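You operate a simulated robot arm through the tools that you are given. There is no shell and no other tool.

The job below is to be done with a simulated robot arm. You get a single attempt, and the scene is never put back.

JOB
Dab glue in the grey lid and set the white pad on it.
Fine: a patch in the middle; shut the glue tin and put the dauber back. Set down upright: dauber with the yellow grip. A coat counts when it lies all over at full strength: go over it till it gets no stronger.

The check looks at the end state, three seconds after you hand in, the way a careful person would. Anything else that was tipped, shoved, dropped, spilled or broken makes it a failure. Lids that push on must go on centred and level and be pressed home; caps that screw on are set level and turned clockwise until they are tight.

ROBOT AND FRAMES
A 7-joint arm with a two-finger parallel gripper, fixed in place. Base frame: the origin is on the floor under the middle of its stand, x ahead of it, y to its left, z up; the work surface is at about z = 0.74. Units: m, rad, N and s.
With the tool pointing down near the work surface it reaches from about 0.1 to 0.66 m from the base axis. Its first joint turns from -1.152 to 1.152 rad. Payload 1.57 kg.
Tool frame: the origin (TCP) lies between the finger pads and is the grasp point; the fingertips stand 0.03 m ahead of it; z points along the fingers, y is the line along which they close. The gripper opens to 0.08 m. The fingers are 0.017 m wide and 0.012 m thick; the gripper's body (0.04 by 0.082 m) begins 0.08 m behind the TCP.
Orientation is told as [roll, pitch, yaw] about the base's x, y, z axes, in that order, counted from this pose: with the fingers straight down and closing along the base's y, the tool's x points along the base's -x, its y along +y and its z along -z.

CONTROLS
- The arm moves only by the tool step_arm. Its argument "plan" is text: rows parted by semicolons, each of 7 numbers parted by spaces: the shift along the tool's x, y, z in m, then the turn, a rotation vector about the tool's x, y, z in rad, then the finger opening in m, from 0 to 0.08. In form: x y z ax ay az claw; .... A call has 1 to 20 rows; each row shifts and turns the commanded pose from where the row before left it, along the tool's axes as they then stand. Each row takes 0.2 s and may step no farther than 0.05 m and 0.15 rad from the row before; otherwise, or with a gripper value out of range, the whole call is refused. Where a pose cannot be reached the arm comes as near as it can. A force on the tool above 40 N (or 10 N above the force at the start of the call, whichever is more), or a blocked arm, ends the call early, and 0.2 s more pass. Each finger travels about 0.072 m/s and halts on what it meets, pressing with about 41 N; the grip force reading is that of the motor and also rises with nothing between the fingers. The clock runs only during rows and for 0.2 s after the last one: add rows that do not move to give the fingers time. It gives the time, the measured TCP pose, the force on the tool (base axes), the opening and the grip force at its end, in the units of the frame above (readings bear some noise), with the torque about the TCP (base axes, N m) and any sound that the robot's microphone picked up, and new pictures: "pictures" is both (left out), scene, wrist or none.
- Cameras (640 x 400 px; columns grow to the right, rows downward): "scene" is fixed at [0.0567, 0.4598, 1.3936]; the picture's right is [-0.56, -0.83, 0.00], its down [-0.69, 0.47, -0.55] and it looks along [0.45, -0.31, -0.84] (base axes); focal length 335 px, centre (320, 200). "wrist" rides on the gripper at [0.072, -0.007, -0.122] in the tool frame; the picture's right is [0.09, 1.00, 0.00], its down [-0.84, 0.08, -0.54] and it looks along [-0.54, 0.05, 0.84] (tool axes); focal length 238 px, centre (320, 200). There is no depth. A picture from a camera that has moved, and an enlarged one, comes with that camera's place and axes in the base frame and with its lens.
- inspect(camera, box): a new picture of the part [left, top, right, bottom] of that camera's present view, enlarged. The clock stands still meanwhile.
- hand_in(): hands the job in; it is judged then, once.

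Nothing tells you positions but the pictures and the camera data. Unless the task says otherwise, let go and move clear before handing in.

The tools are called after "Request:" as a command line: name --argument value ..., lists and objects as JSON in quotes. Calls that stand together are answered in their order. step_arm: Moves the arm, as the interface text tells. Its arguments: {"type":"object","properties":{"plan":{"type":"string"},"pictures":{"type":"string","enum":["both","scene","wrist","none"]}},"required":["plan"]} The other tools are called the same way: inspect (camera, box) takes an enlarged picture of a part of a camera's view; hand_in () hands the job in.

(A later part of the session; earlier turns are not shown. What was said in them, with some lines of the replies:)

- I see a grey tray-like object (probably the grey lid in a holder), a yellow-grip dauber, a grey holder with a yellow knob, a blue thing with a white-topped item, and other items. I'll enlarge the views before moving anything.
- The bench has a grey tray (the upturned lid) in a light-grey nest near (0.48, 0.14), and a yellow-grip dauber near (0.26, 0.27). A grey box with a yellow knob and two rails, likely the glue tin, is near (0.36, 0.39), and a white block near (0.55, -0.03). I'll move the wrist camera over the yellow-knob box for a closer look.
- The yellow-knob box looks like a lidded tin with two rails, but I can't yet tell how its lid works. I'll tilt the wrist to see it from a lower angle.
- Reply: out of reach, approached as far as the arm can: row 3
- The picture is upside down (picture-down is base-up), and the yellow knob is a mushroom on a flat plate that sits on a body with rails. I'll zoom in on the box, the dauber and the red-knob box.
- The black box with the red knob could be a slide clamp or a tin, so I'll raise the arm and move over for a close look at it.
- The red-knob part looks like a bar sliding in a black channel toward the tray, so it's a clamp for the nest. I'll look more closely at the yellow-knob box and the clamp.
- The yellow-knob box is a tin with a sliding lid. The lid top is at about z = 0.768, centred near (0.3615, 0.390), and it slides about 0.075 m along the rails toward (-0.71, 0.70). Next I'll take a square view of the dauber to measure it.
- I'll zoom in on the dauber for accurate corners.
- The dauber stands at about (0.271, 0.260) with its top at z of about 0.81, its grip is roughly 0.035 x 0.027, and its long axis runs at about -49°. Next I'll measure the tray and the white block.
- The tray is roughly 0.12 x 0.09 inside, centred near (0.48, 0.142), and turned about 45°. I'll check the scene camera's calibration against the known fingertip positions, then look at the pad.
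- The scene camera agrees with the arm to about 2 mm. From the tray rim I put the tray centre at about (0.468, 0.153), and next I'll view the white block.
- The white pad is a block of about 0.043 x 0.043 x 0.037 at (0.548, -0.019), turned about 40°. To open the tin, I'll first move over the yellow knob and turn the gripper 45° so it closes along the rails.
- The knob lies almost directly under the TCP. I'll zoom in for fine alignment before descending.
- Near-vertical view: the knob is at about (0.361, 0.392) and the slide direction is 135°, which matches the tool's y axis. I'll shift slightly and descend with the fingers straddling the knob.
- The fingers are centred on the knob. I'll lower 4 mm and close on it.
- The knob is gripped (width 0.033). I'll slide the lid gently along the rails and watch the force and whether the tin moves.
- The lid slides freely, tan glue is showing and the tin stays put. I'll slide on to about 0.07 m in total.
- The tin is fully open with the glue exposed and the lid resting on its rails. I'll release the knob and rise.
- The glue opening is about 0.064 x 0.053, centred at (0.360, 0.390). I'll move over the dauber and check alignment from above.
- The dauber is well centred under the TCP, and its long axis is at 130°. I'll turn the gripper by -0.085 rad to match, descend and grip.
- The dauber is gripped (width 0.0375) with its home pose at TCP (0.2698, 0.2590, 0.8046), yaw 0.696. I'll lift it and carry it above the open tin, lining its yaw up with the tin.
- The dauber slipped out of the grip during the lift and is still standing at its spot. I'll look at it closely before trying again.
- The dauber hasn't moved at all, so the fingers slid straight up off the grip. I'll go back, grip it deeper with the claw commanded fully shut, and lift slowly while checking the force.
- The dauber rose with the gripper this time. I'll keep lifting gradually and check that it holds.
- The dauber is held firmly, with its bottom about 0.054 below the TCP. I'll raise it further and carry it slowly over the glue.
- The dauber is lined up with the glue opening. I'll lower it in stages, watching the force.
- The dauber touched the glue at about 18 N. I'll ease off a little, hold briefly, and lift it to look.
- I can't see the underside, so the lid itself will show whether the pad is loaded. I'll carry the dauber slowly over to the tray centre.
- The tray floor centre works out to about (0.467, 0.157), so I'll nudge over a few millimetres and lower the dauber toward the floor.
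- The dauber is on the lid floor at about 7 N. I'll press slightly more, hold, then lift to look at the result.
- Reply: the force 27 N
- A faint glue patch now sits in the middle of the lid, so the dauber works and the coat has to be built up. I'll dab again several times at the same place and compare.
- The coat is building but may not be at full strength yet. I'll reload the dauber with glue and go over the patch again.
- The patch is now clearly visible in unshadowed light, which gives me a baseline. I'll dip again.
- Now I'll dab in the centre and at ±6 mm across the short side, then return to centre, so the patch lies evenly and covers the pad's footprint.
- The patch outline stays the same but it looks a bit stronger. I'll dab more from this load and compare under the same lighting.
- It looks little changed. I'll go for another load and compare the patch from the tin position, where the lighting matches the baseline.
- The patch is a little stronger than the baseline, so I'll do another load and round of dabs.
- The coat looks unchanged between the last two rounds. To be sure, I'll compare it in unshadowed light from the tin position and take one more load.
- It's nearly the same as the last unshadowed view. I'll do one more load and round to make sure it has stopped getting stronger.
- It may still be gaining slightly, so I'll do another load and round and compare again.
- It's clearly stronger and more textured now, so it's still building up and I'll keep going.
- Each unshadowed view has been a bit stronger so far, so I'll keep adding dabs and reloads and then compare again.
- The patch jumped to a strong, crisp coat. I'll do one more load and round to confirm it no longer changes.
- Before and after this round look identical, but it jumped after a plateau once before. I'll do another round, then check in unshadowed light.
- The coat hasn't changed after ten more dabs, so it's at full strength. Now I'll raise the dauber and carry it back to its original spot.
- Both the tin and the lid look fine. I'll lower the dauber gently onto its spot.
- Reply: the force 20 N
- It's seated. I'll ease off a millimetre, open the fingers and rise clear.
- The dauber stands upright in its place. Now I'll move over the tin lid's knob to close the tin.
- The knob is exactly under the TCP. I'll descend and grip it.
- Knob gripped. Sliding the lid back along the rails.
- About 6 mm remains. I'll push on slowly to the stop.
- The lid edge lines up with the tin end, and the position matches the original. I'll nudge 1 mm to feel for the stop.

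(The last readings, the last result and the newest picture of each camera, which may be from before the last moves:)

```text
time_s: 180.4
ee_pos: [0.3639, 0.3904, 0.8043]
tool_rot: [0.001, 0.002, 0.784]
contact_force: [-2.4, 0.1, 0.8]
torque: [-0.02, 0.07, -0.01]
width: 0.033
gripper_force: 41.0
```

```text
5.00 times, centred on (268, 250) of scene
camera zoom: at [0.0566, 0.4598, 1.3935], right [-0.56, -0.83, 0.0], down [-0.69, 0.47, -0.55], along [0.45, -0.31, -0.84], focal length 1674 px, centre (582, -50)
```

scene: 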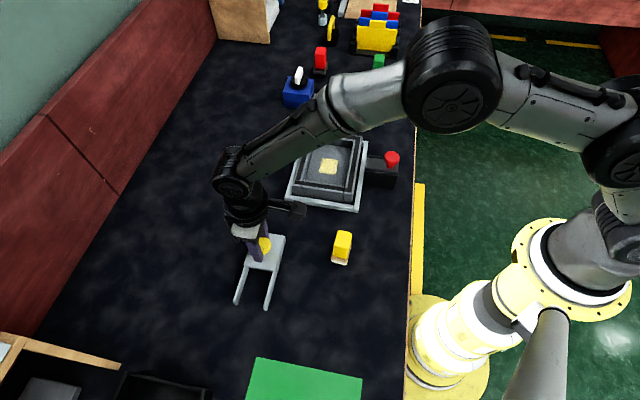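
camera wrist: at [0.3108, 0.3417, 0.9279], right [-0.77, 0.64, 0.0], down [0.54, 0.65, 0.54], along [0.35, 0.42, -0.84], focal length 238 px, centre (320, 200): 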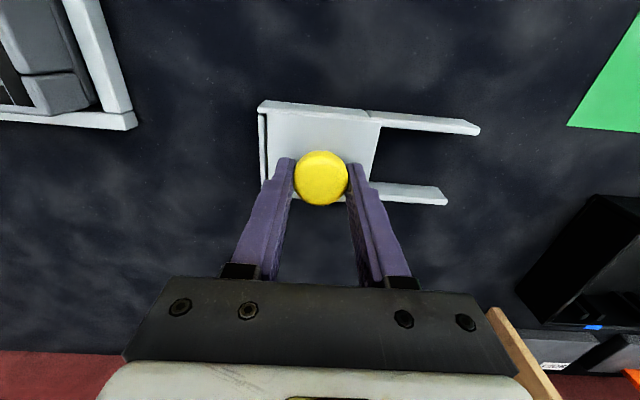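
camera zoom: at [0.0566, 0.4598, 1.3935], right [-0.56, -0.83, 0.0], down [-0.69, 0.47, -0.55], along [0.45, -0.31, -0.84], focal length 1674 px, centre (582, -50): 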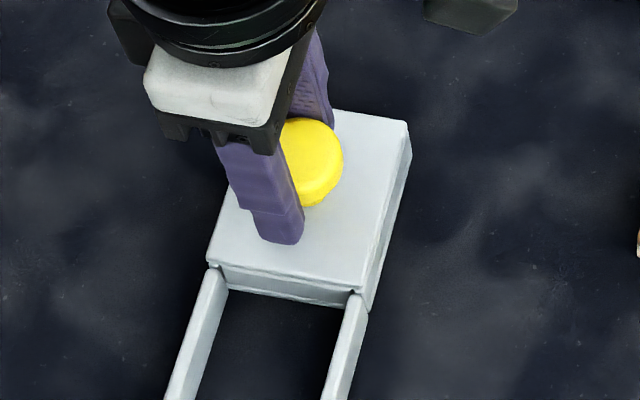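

The lid is flush and against its stop. I'll release the knob and rise.

Request:
step_arm --plan "0 0.0005 0 0 0 0 0.025; 0 0 0 0 0 0 0.04; 0 0 0 0 0 0 0.055; 0 0 0 0 0 0 0.07; 0 0 0 0 0 0 0.08; 0 0 -0.02 0 0 0 0.08; 0 0 -0.04 0 0 0 0.08; 0 0 -0.04 0 0 0 0.08; 0 0 0 0 0 0 0.08" --pictures "both"

Request:
inspect --camera "wrist" --box '[270, 70, 440, 170]'

Request:
inspect --camera "scene" --box '[220, 190, 320, 320]'

```text
time_s: 182.4
ee_pos: [0.3618, 0.3906, 0.9053]
tool_rot: [0.0, 0.0, 0.785]
contact_force: [-0.3, 0.2, 0.3]
torque: [0.0, 0.01, 0.02]
width: 0.0799
gripper_force: 0.0
camera wrist: at [0.3151, 0.337, 1.0283], right [-0.77, 0.64, 0.0], down [0.54, 0.65, 0.54], along [0.35, 0.42, -0.84], focal length 238 px, centre (320, 200)
```

scene: 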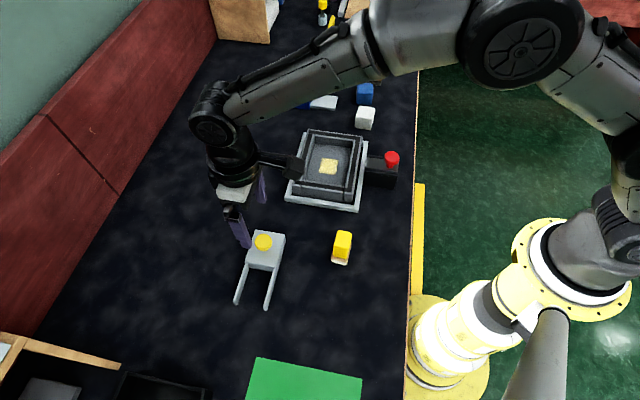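
wrist: 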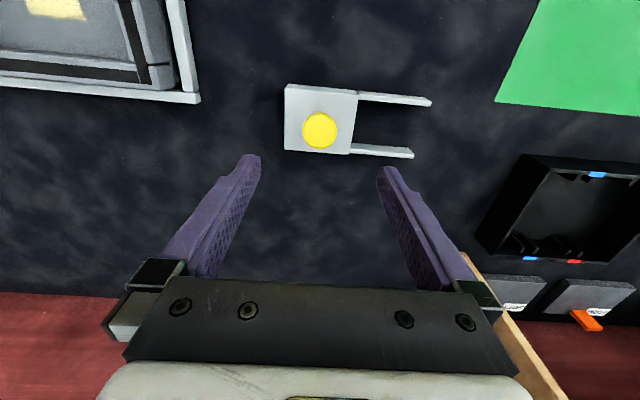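

```text
3.76 times, centred on (355, 120) of wrist
camera zoom: at [0.3151, 0.337, 1.0283], right [-0.77, 0.64, 0.0], down [0.54, 0.65, 0.54], along [0.35, 0.42, -0.84], focal length 897 px, centre (188, 501)
```

zoom: 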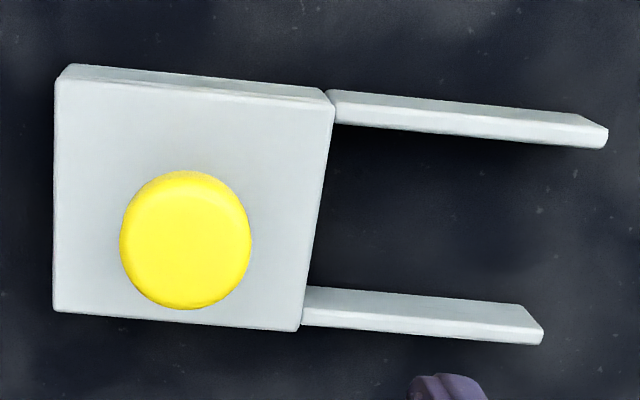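

```text
3.08 times, centred on (270, 255) of scene
camera zoom: at [0.0567, 0.4598, 1.3936], right [-0.56, -0.83, 0.0], down [-0.69, 0.47, -0.55], along [0.45, -0.31, -0.84], focal length 1030 px, centre (474, 31)
```

zoom: 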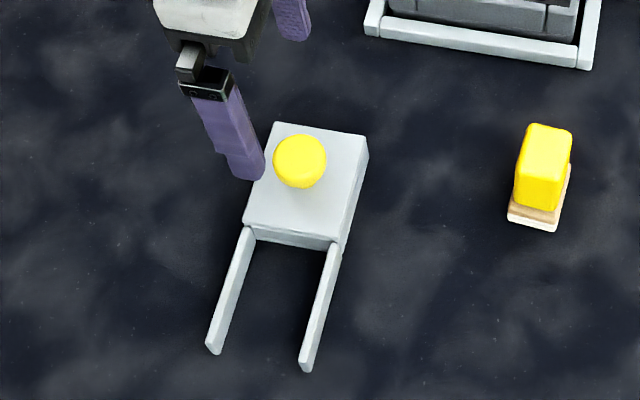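

The tin is shut and looks exactly as it did at the start. Next is the white pad: I'll move above it, turning the gripper back to 40° yaw.

Request:
step_arm --plan "0 0 0 0 0 0.09 0.08; 0.01085 -0.03944 0 0 0 0 0.08; 0.01085 -0.03944 0 0 0 0 0.08; 0.01085 -0.03944 0 0 0 0 0.08; 0.01085 -0.03944 0 0 0 0 0.08; 0.01085 -0.03944 0 0 0 0 0.08; 0.01085 -0.03944 0 0 0 0 0.08; 0.01085 -0.03944 0 0 0 0 0.08; 0.01085 -0.03944 0 0 0 0 0.08; 0.01085 -0.03944 0 0 0 0 0.08; 0.01085 -0.03944 0 0 0 0 0.08; 0.01085 -0.03944 0 0 0 0 0.08; 0 0 0 0 0 0 0.08" --pictures "both"

Request:
inspect --camera "wrist" --box '[250, 70, 390, 170]'

Request:
inspect --camera "scene" --box '[305, 148, 350, 188]'

```text
time_s: 185.2
ee_pos: [0.549, -0.018, 0.9055]
tool_rot: [0.0, -0.001, 0.695]
contact_force: [-0.8, -0.2, 0.0]
torque: [0.0, 0.01, 0.03]
width: 0.0796
gripper_force: 0.1
camera wrist: at [0.4974, -0.0676, 1.0284], right [-0.71, 0.71, 0.0], down [0.59, 0.6, 0.54], along [0.38, 0.38, -0.84], focal length 238 px, centre (320, 200)
```

scene: 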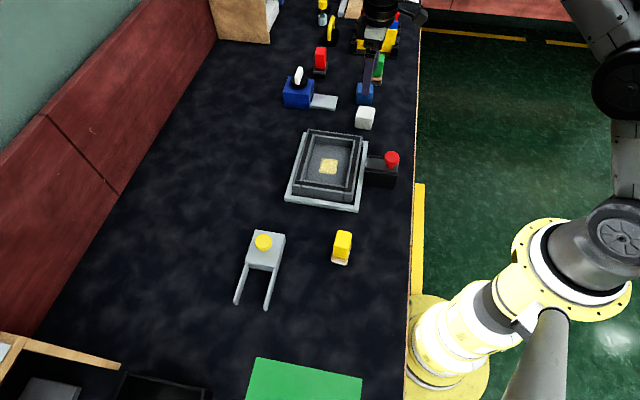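
wrist: 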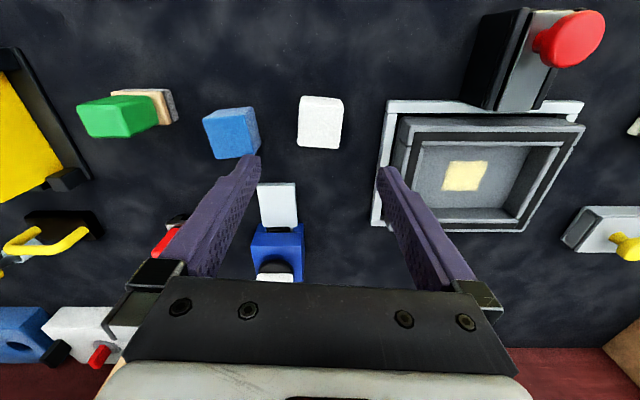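

```text
4.00 times, centred on (320, 120) of wrist
camera zoom: at [0.4974, -0.0676, 1.0284], right [-0.71, 0.71, 0.0], down [0.59, 0.6, 0.54], along [0.38, 0.38, -0.84], focal length 953 px, centre (320, 520)
```

zoom: 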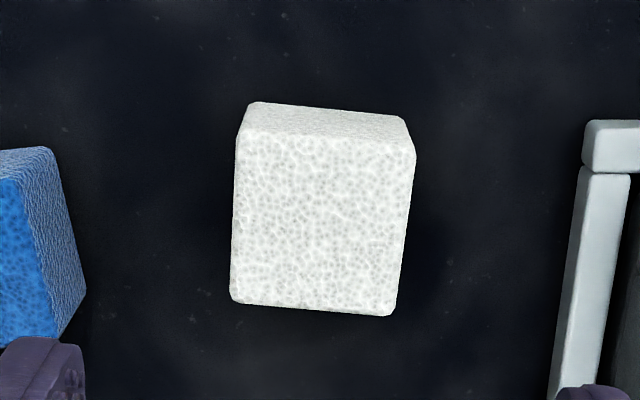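

```text
10.00 times, centred on (328, 168) of scene
camera zoom: at [0.0567, 0.4598, 1.3936], right [-0.56, -0.83, 0.0], down [-0.69, 0.47, -0.55], along [0.45, -0.31, -0.84], focal length 3349 px, centre (245, 520)
```

zoom: 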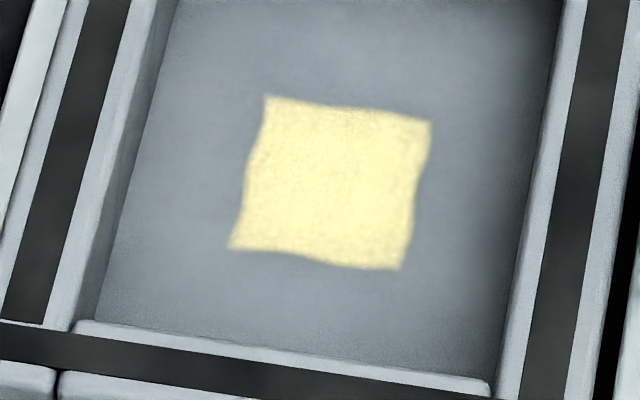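

The full-strength patch is intact, and the pad sits about 3 mm off the TCP axis. I'll correct that, descend around the pad with the fingers at 0.07, and grip it.

Request:
step_arm --plan "0.003 -0.0005 0.02 0 0 0 0.07; 0 0 0.03 0 0 0 0.07; 0 0 0.03 0 0 0 0.07; 0 0 0.02 0 0 0 0.07; 0 0 0.015 0 0 0 0.07; 0 0 0.01 0 0 0 0.07; 0 0 0 0 0 0 0.07" --pictures "both"

Request:
inspect --camera "wrist" --box '[220, 80, 420, 240]'

Request:
inspect --camera "scene" --box '[330, 60, 400, 135]'

```text
time_s: 186.8
ee_pos: [0.5463, -0.0194, 0.7795]
tool_rot: [0.0, 0.001, 0.695]
contact_force: [-0.7, 0.8, -0.3]
torque: [0.01, 0.0, 0.0]
width: 0.0702
gripper_force: 0.0
camera wrist: at [0.4951, -0.07, 0.9028], right [-0.71, 0.71, 0.0], down [0.59, 0.6, 0.54], along [0.38, 0.38, -0.84], focal length 238 px, centre (320, 200)
```

scene: 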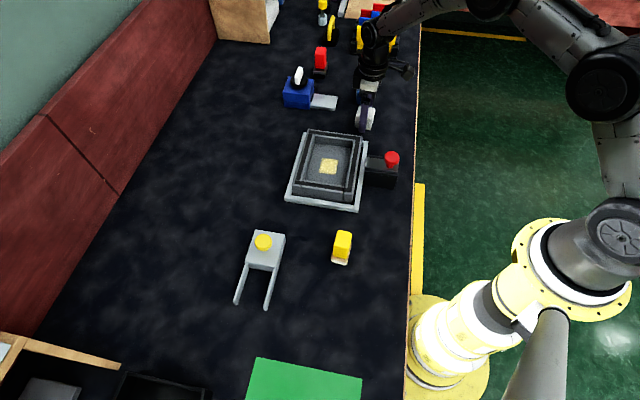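
wrist: 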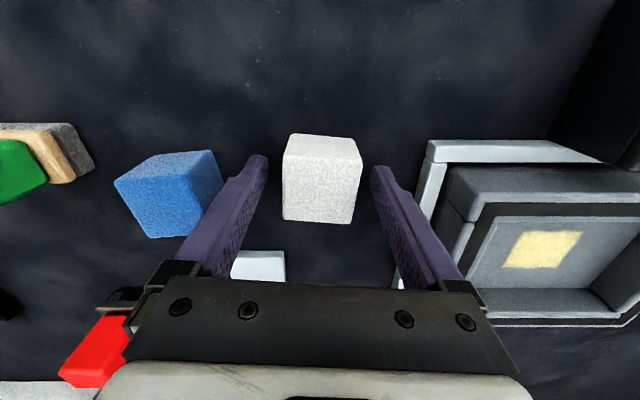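

```text
2.50 times, centred on (320, 160) of wrist
camera zoom: at [0.4951, -0.07, 0.9028], right [-0.71, 0.71, 0.0], down [0.59, 0.6, 0.54], along [0.38, 0.38, -0.84], focal length 596 px, centre (320, 300)
```

zoom: 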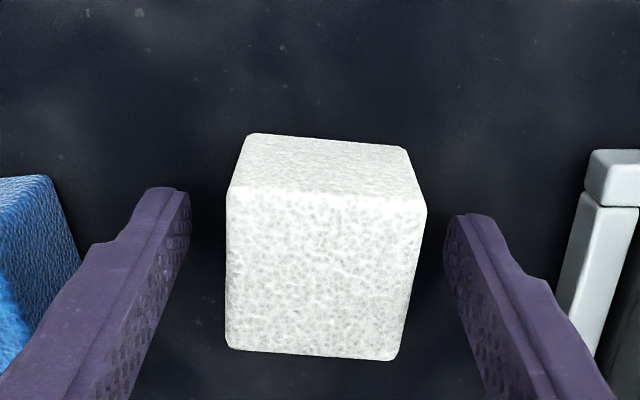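

```text
5.33 times, centred on (365, 98) of scene
camera zoom: at [0.0567, 0.4598, 1.3936], right [-0.56, -0.83, 0.0], down [-0.69, 0.47, -0.55], along [0.45, -0.31, -0.84], focal length 1786 px, centre (80, 747)
```

zoom: 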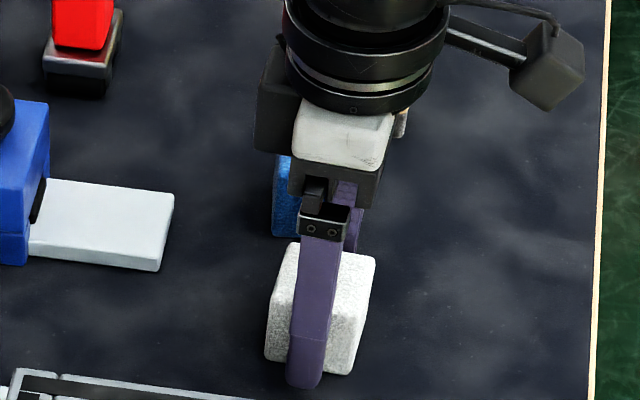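

The fingers straddle the pad. I'll centre by 2 mm, close, and lift a little to test the hold.

Request:
step_arm --plan "0 0.002 0 0 0 0 0.07; 0 0 0 0 0 0 0.055; 0 0 0 0 0 0 0.045; 0 0 0 0 0 0 0.035; 0 0 0 0 0 0 0.02; 0 0 0 0 0 0 0.0; 0 0 0 0 0 0 0.0; 0 0 0 0 0 0 0.0; 0 0 -0.002 0 0 0 0.0; 0 0 -0.004 0 0 0 0.0; 0 0 0 0 0 0 0.0" --pictures "both"

Request:
inspect --camera "wrist" --box '[220, 80, 420, 240]'

Request:
inspect --camera "scene" --box '[330, 60, 400, 135]'

```text
time_s: 189.2
ee_pos: [0.5454, -0.0189, 0.7872]
tool_rot: [0.001, -0.001, 0.694]
contact_force: [0.0, 0.9, -0.5]
torque: [0.01, 0.02, 0.01]
width: 0.0429
gripper_force: 40.9
camera wrist: at [0.494, -0.0684, 0.9092], right [-0.71, 0.71, 0.0], down [0.59, 0.6, 0.54], along [0.38, 0.38, -0.84], focal length 238 px, centre (320, 200)
```

scene: 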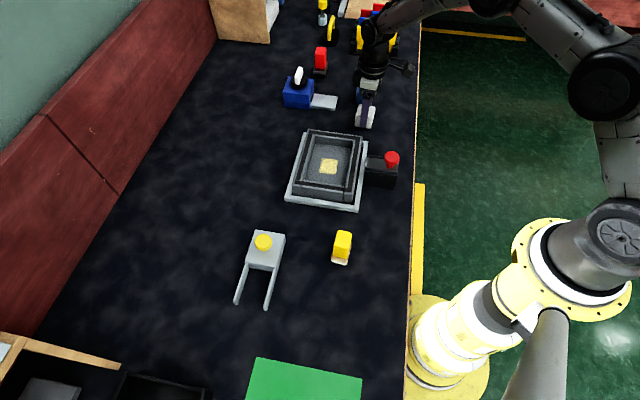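
wrist: 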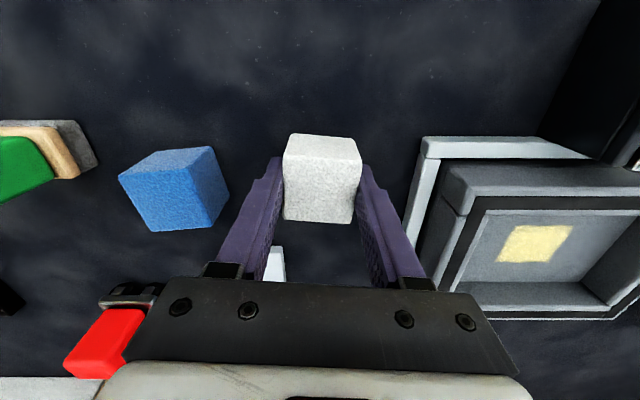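

```text
2.50 times, centred on (320, 160) of wrist
camera zoom: at [0.494, -0.0684, 0.9092], right [-0.71, 0.71, 0.0], down [0.59, 0.6, 0.54], along [0.38, 0.38, -0.84], focal length 596 px, centre (320, 300)
```

zoom: 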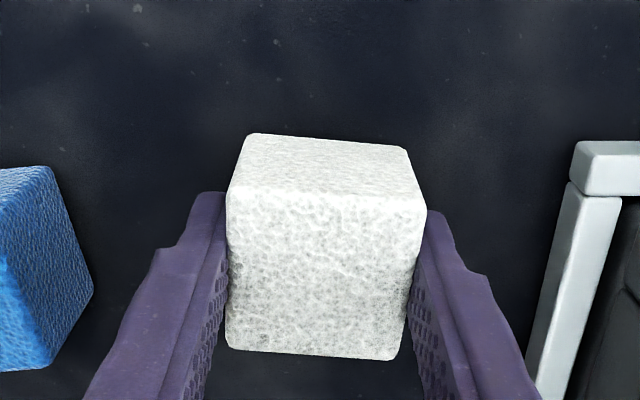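

```text
5.33 times, centred on (365, 98) of scene
camera zoom: at [0.0567, 0.4598, 1.3936], right [-0.56, -0.83, 0.0], down [-0.69, 0.47, -0.55], along [0.45, -0.31, -0.84], focal length 1786 px, centre (80, 747)
```

zoom: 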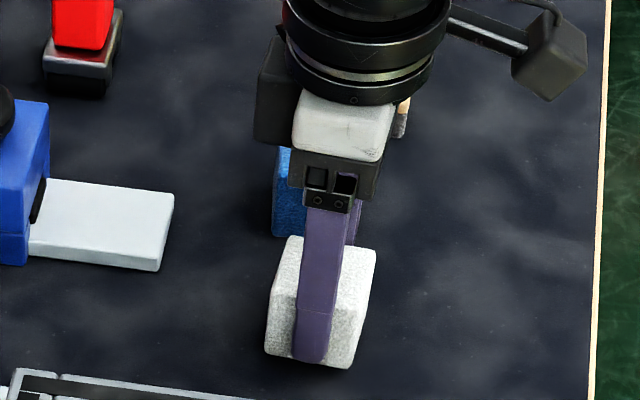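

The pad is held (0.043 wide) and centred in the grip. I'll lift it and carry it over the glue patch centre at about (0.4676, 0.156), turning it to 45°.

Request:
step_arm --plan "0 0 -0.008 0 0 0 0.0; 0 0 -0.012 0 0 0 0.0; 0 0 -0.015 0 0 0 0.0; 0 0 -0.02 0 0 0 0.0; 0 0 -0.02 0 0 0 0.0; 0 0 -0.02 0 0 0 0.0; -0.0026 0.00921 0 0 0 0 0.0; -0.0052 0.01842 0 0 0 0 0.0; -0.0052 0.01842 0 0 0 0 0.0; -0.0052 0.01842 0 0 0 0 0.0; -0.0052 0.01842 0 0 0 0 0.0; -0.0052 0.01842 0 0 0 0 0.0; -0.0052 0.01842 0 0 0 0 0.0; -0.0052 0.01842 0 0 0 0 0.0; -0.0052 0.01842 0 0 0 0 0.0; -0.0052 0.01842 0 0 0 0 0.0; -0.0027 0.00921 0 0 0 0 0.0; 0 0 0 0 0 -0.045 0.0; 0 0 0 0 0 -0.045 0.0; 0 0 0 0 0 0 0.0" --pictures "both"

Request:
inspect --camera "wrist" --box '[180, 30, 460, 230]'

Request:
inspect --camera "scene" --box '[270, 90, 410, 220]'

```text
time_s: 193.4
ee_pos: [0.4684, 0.1564, 0.8807]
tool_rot: [0.001, 0.001, 0.786]
contact_force: [-1.0, 0.4, -0.2]
torque: [-0.01, 0.01, 0.01]
width: 0.0429
gripper_force: 41.5
camera wrist: at [0.4211, 0.1018, 1.0038], right [-0.77, 0.64, 0.0], down [0.54, 0.65, 0.54], along [0.35, 0.42, -0.84], focal length 238 px, centre (320, 200)
```

scene: 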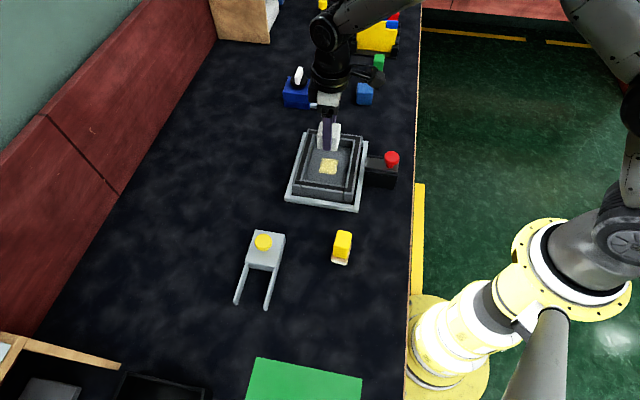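
wrist: 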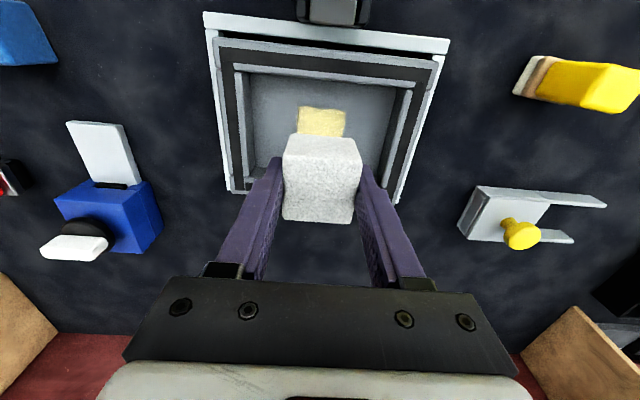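

```text
2.00 times, centred on (320, 130) of wrist
camera zoom: at [0.4211, 0.1018, 1.0038], right [-0.77, 0.64, 0.0], down [0.54, 0.65, 0.54], along [0.35, 0.42, -0.84], focal length 477 px, centre (320, 340)
```

zoom: 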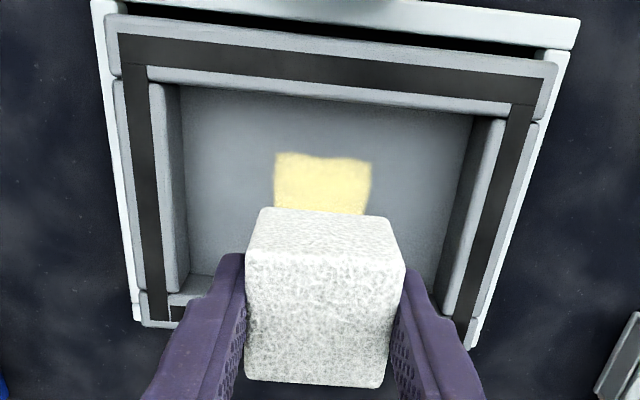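

```text
3.08 times, centred on (340, 155) of scene
camera zoom: at [0.0567, 0.4598, 1.3936], right [-0.56, -0.83, 0.0], down [-0.69, 0.47, -0.55], along [0.45, -0.31, -0.84], focal length 1030 px, centre (258, 338)
```

zoom: 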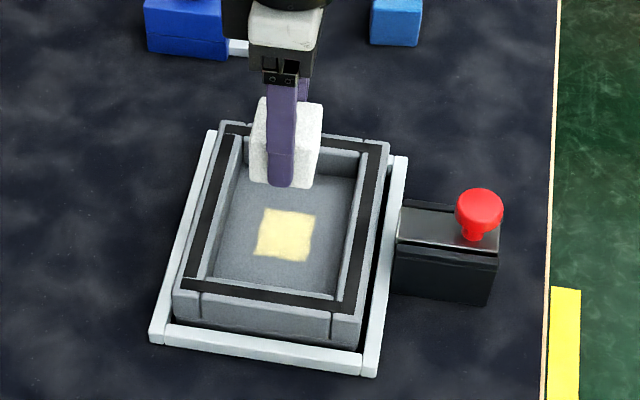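

The pad is lined up over the patch. I'll nudge 1.5 mm toward the patch centre and lower it.

Request:
step_arm --plan "0.0015 0 0.015 0 0 0 0.0; 0 0 0.02 0 0 0 0.0; 0 0 0.02 0 0 0 0.0; 0 0 0.012 0 0 0 0.0; 0 0 0 0 0 0 0.0" --pictures "both"

Request:
inspect --camera "wrist" --box '[180, 30, 460, 230]'

Request:
inspect --camera "scene" --box '[270, 90, 410, 220]'

```text
time_s: 194.6
ee_pos: [0.4669, 0.1559, 0.815]
tool_rot: [0.001, 0.001, 0.785]
contact_force: [-0.6, 1.1, -0.6]
torque: [0.03, 0.0, -0.01]
width: 0.0426
gripper_force: 40.5
camera wrist: at [0.4206, 0.1014, 0.9367], right [-0.77, 0.64, 0.0], down [0.54, 0.65, 0.54], along [0.35, 0.42, -0.84], focal length 238 px, centre (320, 200)
```

scene: 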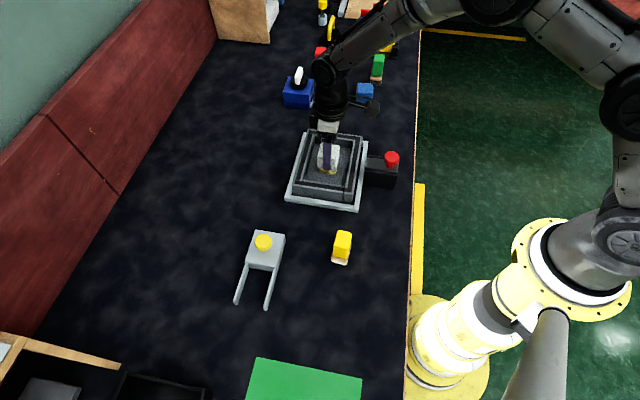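
wrist: 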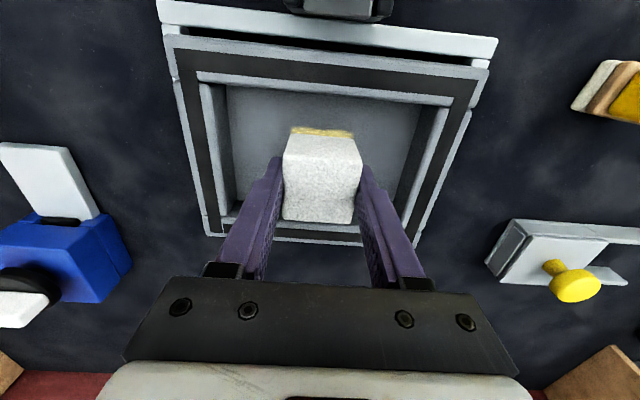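

```text
2.00 times, centred on (320, 130) of wrist
camera zoom: at [0.4206, 0.1014, 0.9367], right [-0.77, 0.64, 0.0], down [0.54, 0.65, 0.54], along [0.35, 0.42, -0.84], focal length 477 px, centre (320, 340)
```

zoom: 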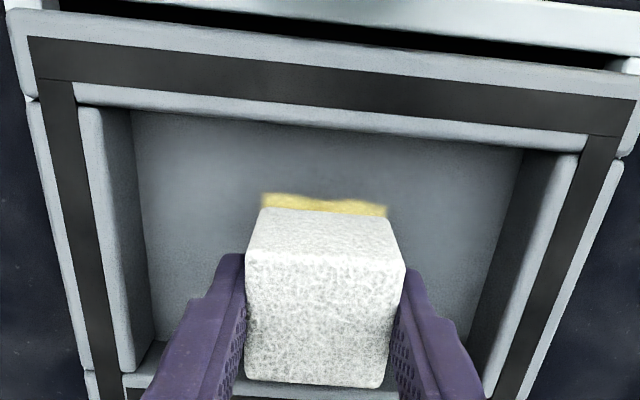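

```text
3.08 times, centred on (340, 155) of scene
camera zoom: at [0.0567, 0.4598, 1.3936], right [-0.56, -0.83, 0.0], down [-0.69, 0.47, -0.55], along [0.45, -0.31, -0.84], focal length 1030 px, centre (258, 338)
```

zoom: 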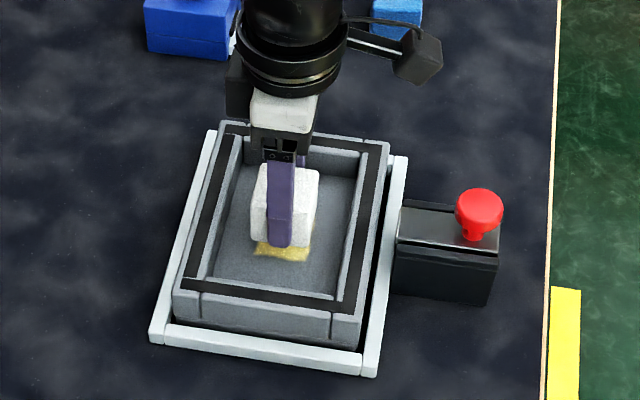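

Request:
step_arm --plan "0 0 0.004 0 0 0 0.0; 0 0 0.004 0 0 0 0.0; 0 0 0.002 0 0 0 0.0" --pictures "none"

Request:
step_arm --plan "0 0 0.0015 0 0 0 0.0; 0 0 0.001 0 0 0 0.0" --pictures "none"

```text
time_s: 195.4
ee_pos: [0.4665, 0.1556, 0.8036]
tool_rot: [0.0, 0.001, 0.786]
contact_force: [0.7, 0.0, 0.4]
torque: [0.01, -0.01, 0.0]
width: 0.0431
gripper_force: 41.6
```

```text
time_s: 196.0
ee_pos: [0.4663, 0.1563, 0.8013]
tool_rot: [0.0, 0.0, 0.786]
contact_force: [0.1, -0.5, 0.1]
torque: [-0.03, -0.02, 0.0]
width: 0.0429
gripper_force: 41.0
```

Request:
step_arm --plan "0 0 0.001 0 0 0 0.0; 0 0 0.001 0 0 0 0.0" --pictures "none"

```text
time_s: 196.6
ee_pos: [0.467, 0.1568, 0.801]
tool_rot: [-0.001, 0.0, 0.784]
contact_force: [-0.7, 0.6, 2.1]
torque: [0.01, 0.08, 0.0]
width: 0.0428
gripper_force: 41.5
```

Light contact. I'll press a little for good adhesion.

Request:
step_arm --plan "0 0 0.001 0 0 0 0.0; 0 0 0 0 0 0 0.0; 0 0 0 0 0 0 0.0" --pictures "both"

Request:
inspect --camera "wrist" --box '[180, 30, 460, 230]'

Request:
inspect --camera "scene" --box '[270, 90, 410, 220]'

```text
time_s: 197.4
ee_pos: [0.4667, 0.1555, 0.7993]
tool_rot: [-0.002, -0.003, 0.785]
contact_force: [-3.0, -0.3, 11.2]
torque: [-0.05, 0.12, 0.04]
width: 0.0428
gripper_force: 40.9
camera wrist: at [0.4205, 0.1012, 0.9225], right [-0.77, 0.64, 0.0], down [0.54, 0.65, 0.54], along [0.35, 0.42, -0.84], focal length 238 px, centre (320, 200)
```

scene: 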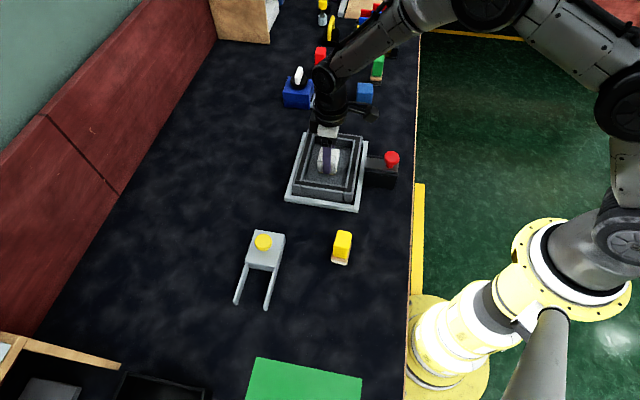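
wrist: 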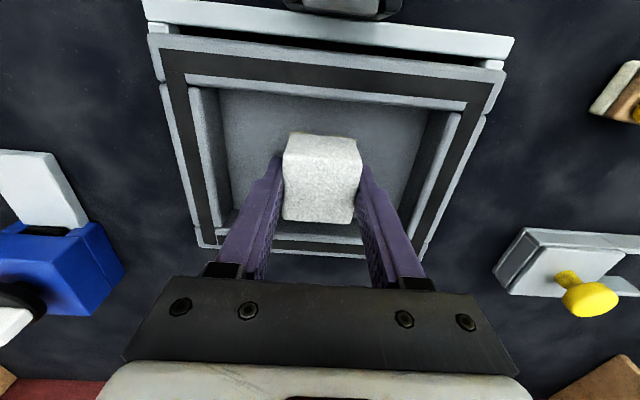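

```text
2.00 times, centred on (320, 130) of wrist
camera zoom: at [0.4205, 0.1012, 0.9225], right [-0.77, 0.64, 0.0], down [0.54, 0.65, 0.54], along [0.35, 0.42, -0.84], focal length 477 px, centre (320, 340)
```

zoom: 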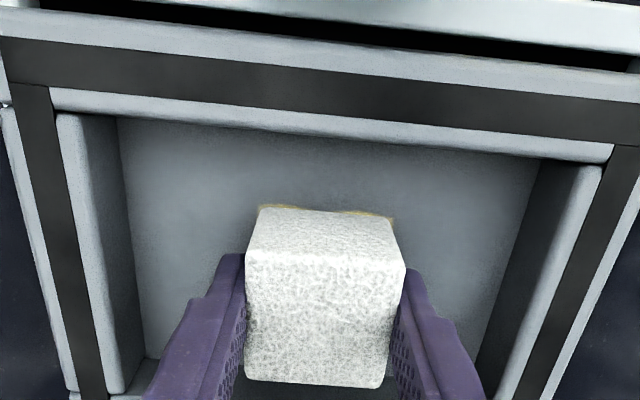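

```text
3.08 times, centred on (340, 155) of scene
camera zoom: at [0.0565, 0.4597, 1.3936], right [-0.56, -0.83, 0.0], down [-0.69, 0.47, -0.55], along [0.45, -0.31, -0.84], focal length 1030 px, centre (258, 338)
```

zoom: 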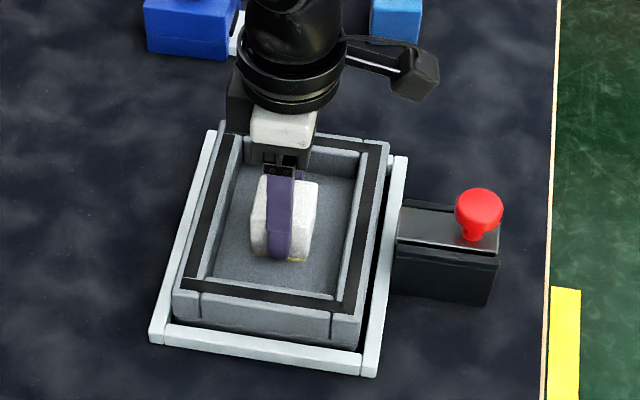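

The pad covers the patch with only a thin edge of glue showing. I'll hold briefly, ease off, open and rise straight up.

Request:
step_arm --plan "0 0 0 0 0 0 0.0; 0 0 0 0 0 0 0.0; 0 0 0 0 0 0 0.0; 0 0 -0.0008 0 0 0 0.0; 0 0 0 0 0 0 0.045; 0 0 0 0 0 0 0.05; 0 0 0 0 0 0 0.06; 0 0 0 0 0 0 0.065; 0 0 -0.01 0 0 0 0.065; 0 0 -0.02 0 0 0 0.065; 0 0 -0.03 0 0 0 0.065; 0 0 -0.04 0 0 0 0.065; 0 0 0 0 0 0 0.065" --pictures "both"

Request:
inspect --camera "wrist" --box '[180, 30, 460, 230]'

Request:
inspect --camera "scene" --box '[270, 90, 410, 220]'

```text
time_s: 200.2
ee_pos: [0.4681, 0.154, 0.8991]
tool_rot: [0.0, -0.001, 0.785]
contact_force: [0.1, -0.2, 0.6]
torque: [0.0, 0.02, -0.02]
width: 0.0649
gripper_force: 0.1
camera wrist: at [0.421, 0.1006, 1.0225], right [-0.77, 0.64, 0.0], down [0.54, 0.65, 0.54], along [0.35, 0.42, -0.84], focal length 238 px, centre (320, 200)
```

scene: 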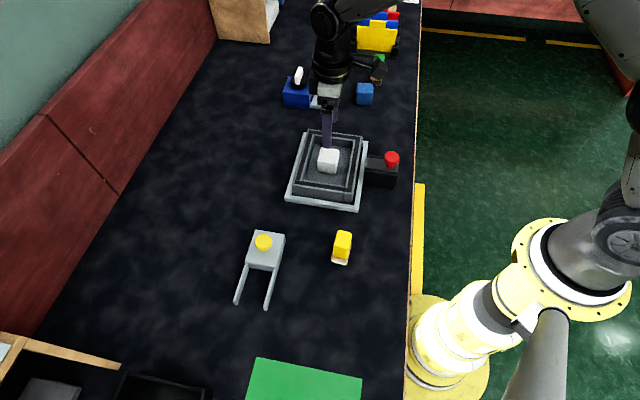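
wrist: 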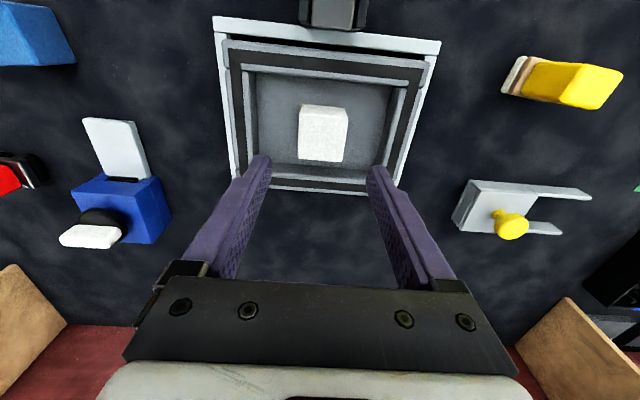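

```text
2.00 times, centred on (320, 130) of wrist
camera zoom: at [0.421, 0.1006, 1.0225], right [-0.77, 0.64, 0.0], down [0.54, 0.65, 0.54], along [0.35, 0.42, -0.84], focal length 477 px, centre (320, 340)
```

zoom: 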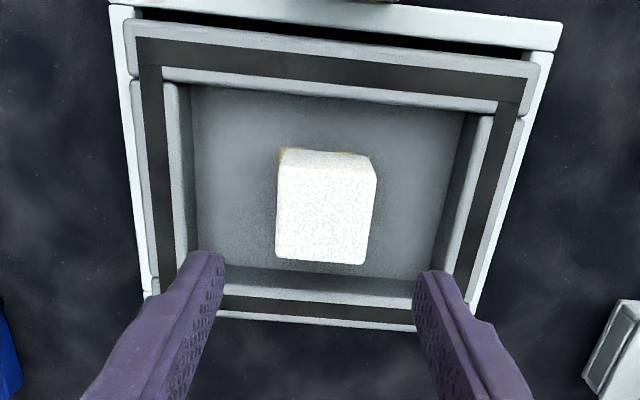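

```text
3.08 times, centred on (340, 155) of scene
camera zoom: at [0.0567, 0.4598, 1.3936], right [-0.56, -0.83, 0.0], down [-0.69, 0.47, -0.55], along [0.45, -0.31, -0.84], focal length 1030 px, centre (258, 338)
```

zoom: 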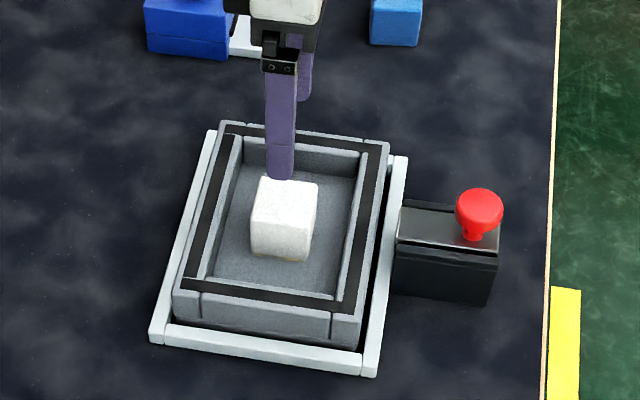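

The pad sits in the middle of the lid on the glue, and the lid hasn't moved. I'll move the arm up and clear, then check the whole scene.

Request:
step_arm --plan "0 0 -0.04 0 0 0 0.065; 0 0 -0.04 0 0 0 0.065; 0 0 -0.04 0 0 0 0.065; 0.04 0 -0.02 0 0 0 0.065; 0.04 0 0 0 0 0 0.065; 0.04 0 0 0 0 0 0.065; 0.04 0 0 0 0 0 0.065; 0 0 0 0 0 0 0.065" --pictures "both"

Request:
inspect --camera "scene" --box '[220, 110, 420, 310]'

Request:
inspect --camera "scene" --box '[300, 130, 370, 200]'

Request:
inspect --camera "scene" --box '[310, 215, 380, 275]'

```text
time_s: 202.0
ee_pos: [0.3523, 0.0426, 1.0396]
tool_rot: [0.001, -0.001, 0.786]
contact_force: [-0.5, 0.6, -0.5]
torque: [-0.03, -0.01, 0.0]
width: 0.0653
gripper_force: 0.0
camera wrist: at [0.3062, -0.0118, 1.1623], right [-0.77, 0.64, 0.0], down [0.54, 0.65, 0.54], along [0.35, 0.42, -0.84], focal length 238 px, centre (320, 200)
```

scene: 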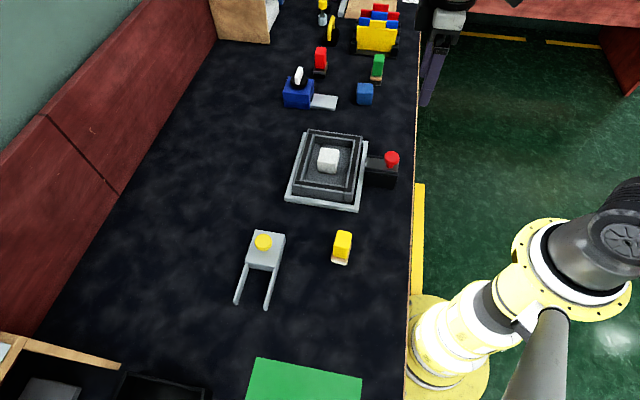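
wrist: 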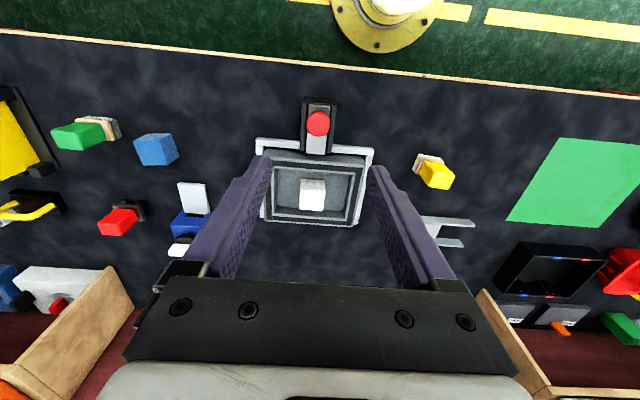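

```text
2.00 times, centred on (320, 210) of scene
camera zoom: at [0.0567, 0.4598, 1.3936], right [-0.56, -0.83, 0.0], down [-0.69, 0.47, -0.55], along [0.45, -0.31, -0.84], focal length 670 px, centre (320, 180)
```

zoom: 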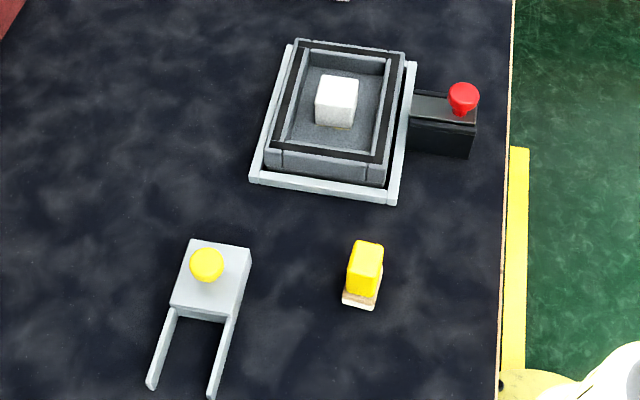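

```text
5.71 times, centred on (335, 165) of scene
camera zoom: at [0.0567, 0.4598, 1.3936], right [-0.56, -0.83, 0.0], down [-0.69, 0.47, -0.55], along [0.45, -0.31, -0.84], focal length 1914 px, centre (234, 400)
```

zoom: 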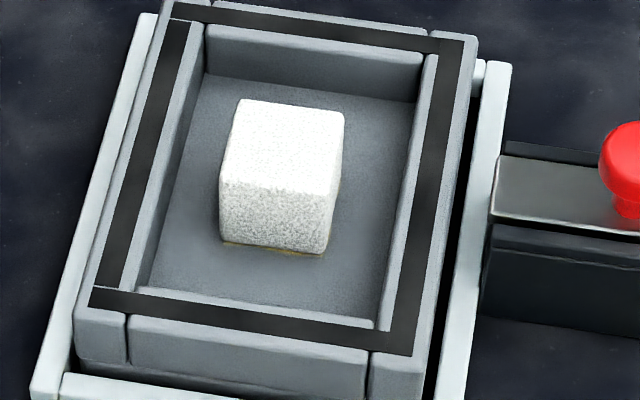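

```text
6.67 times, centred on (345, 245) of scene
camera zoom: at [0.0567, 0.4598, 1.3936], right [-0.56, -0.83, 0.0], down [-0.69, 0.47, -0.55], along [0.45, -0.31, -0.84], focal length 2232 px, centre (153, -100)
```

zoom: 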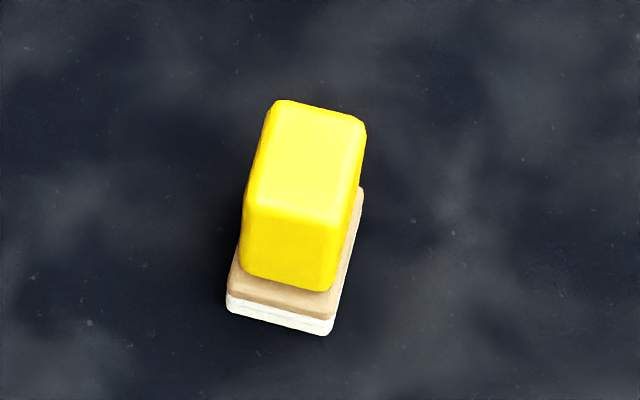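

The white pad sits centred on the full-strength glue patch in the grey lid. The glue tin is shut, the yellow-grip dauber stands upright at its spot, nothing else has moved, and the arm is clear. Handing in.

Request:
hand_in

```text
The job is handed in.
```

The job is done and handed in; I haven't seen the check's result.

- **Glue:** there is a patch of about 0.041 x 0.049 m in the middle of the grey lid. I reloaded the dauber and went over the patch until about ten more dabs made no difference.
- **White pad:** it sits centred on the patch, pressed down at about 11 N. A thin line of glue shows at two of its edges.
- **Glue tin:** the sliding lid is back flush with the tin and against its stop.
- **Dauber:** the yellow-grip dauber stands upright at its original spot, within a few millimetres. It slipped from my first grip, but it stayed standing and did not move.

The last pictures show everything else where it was, and the arm is clear of the bench items.
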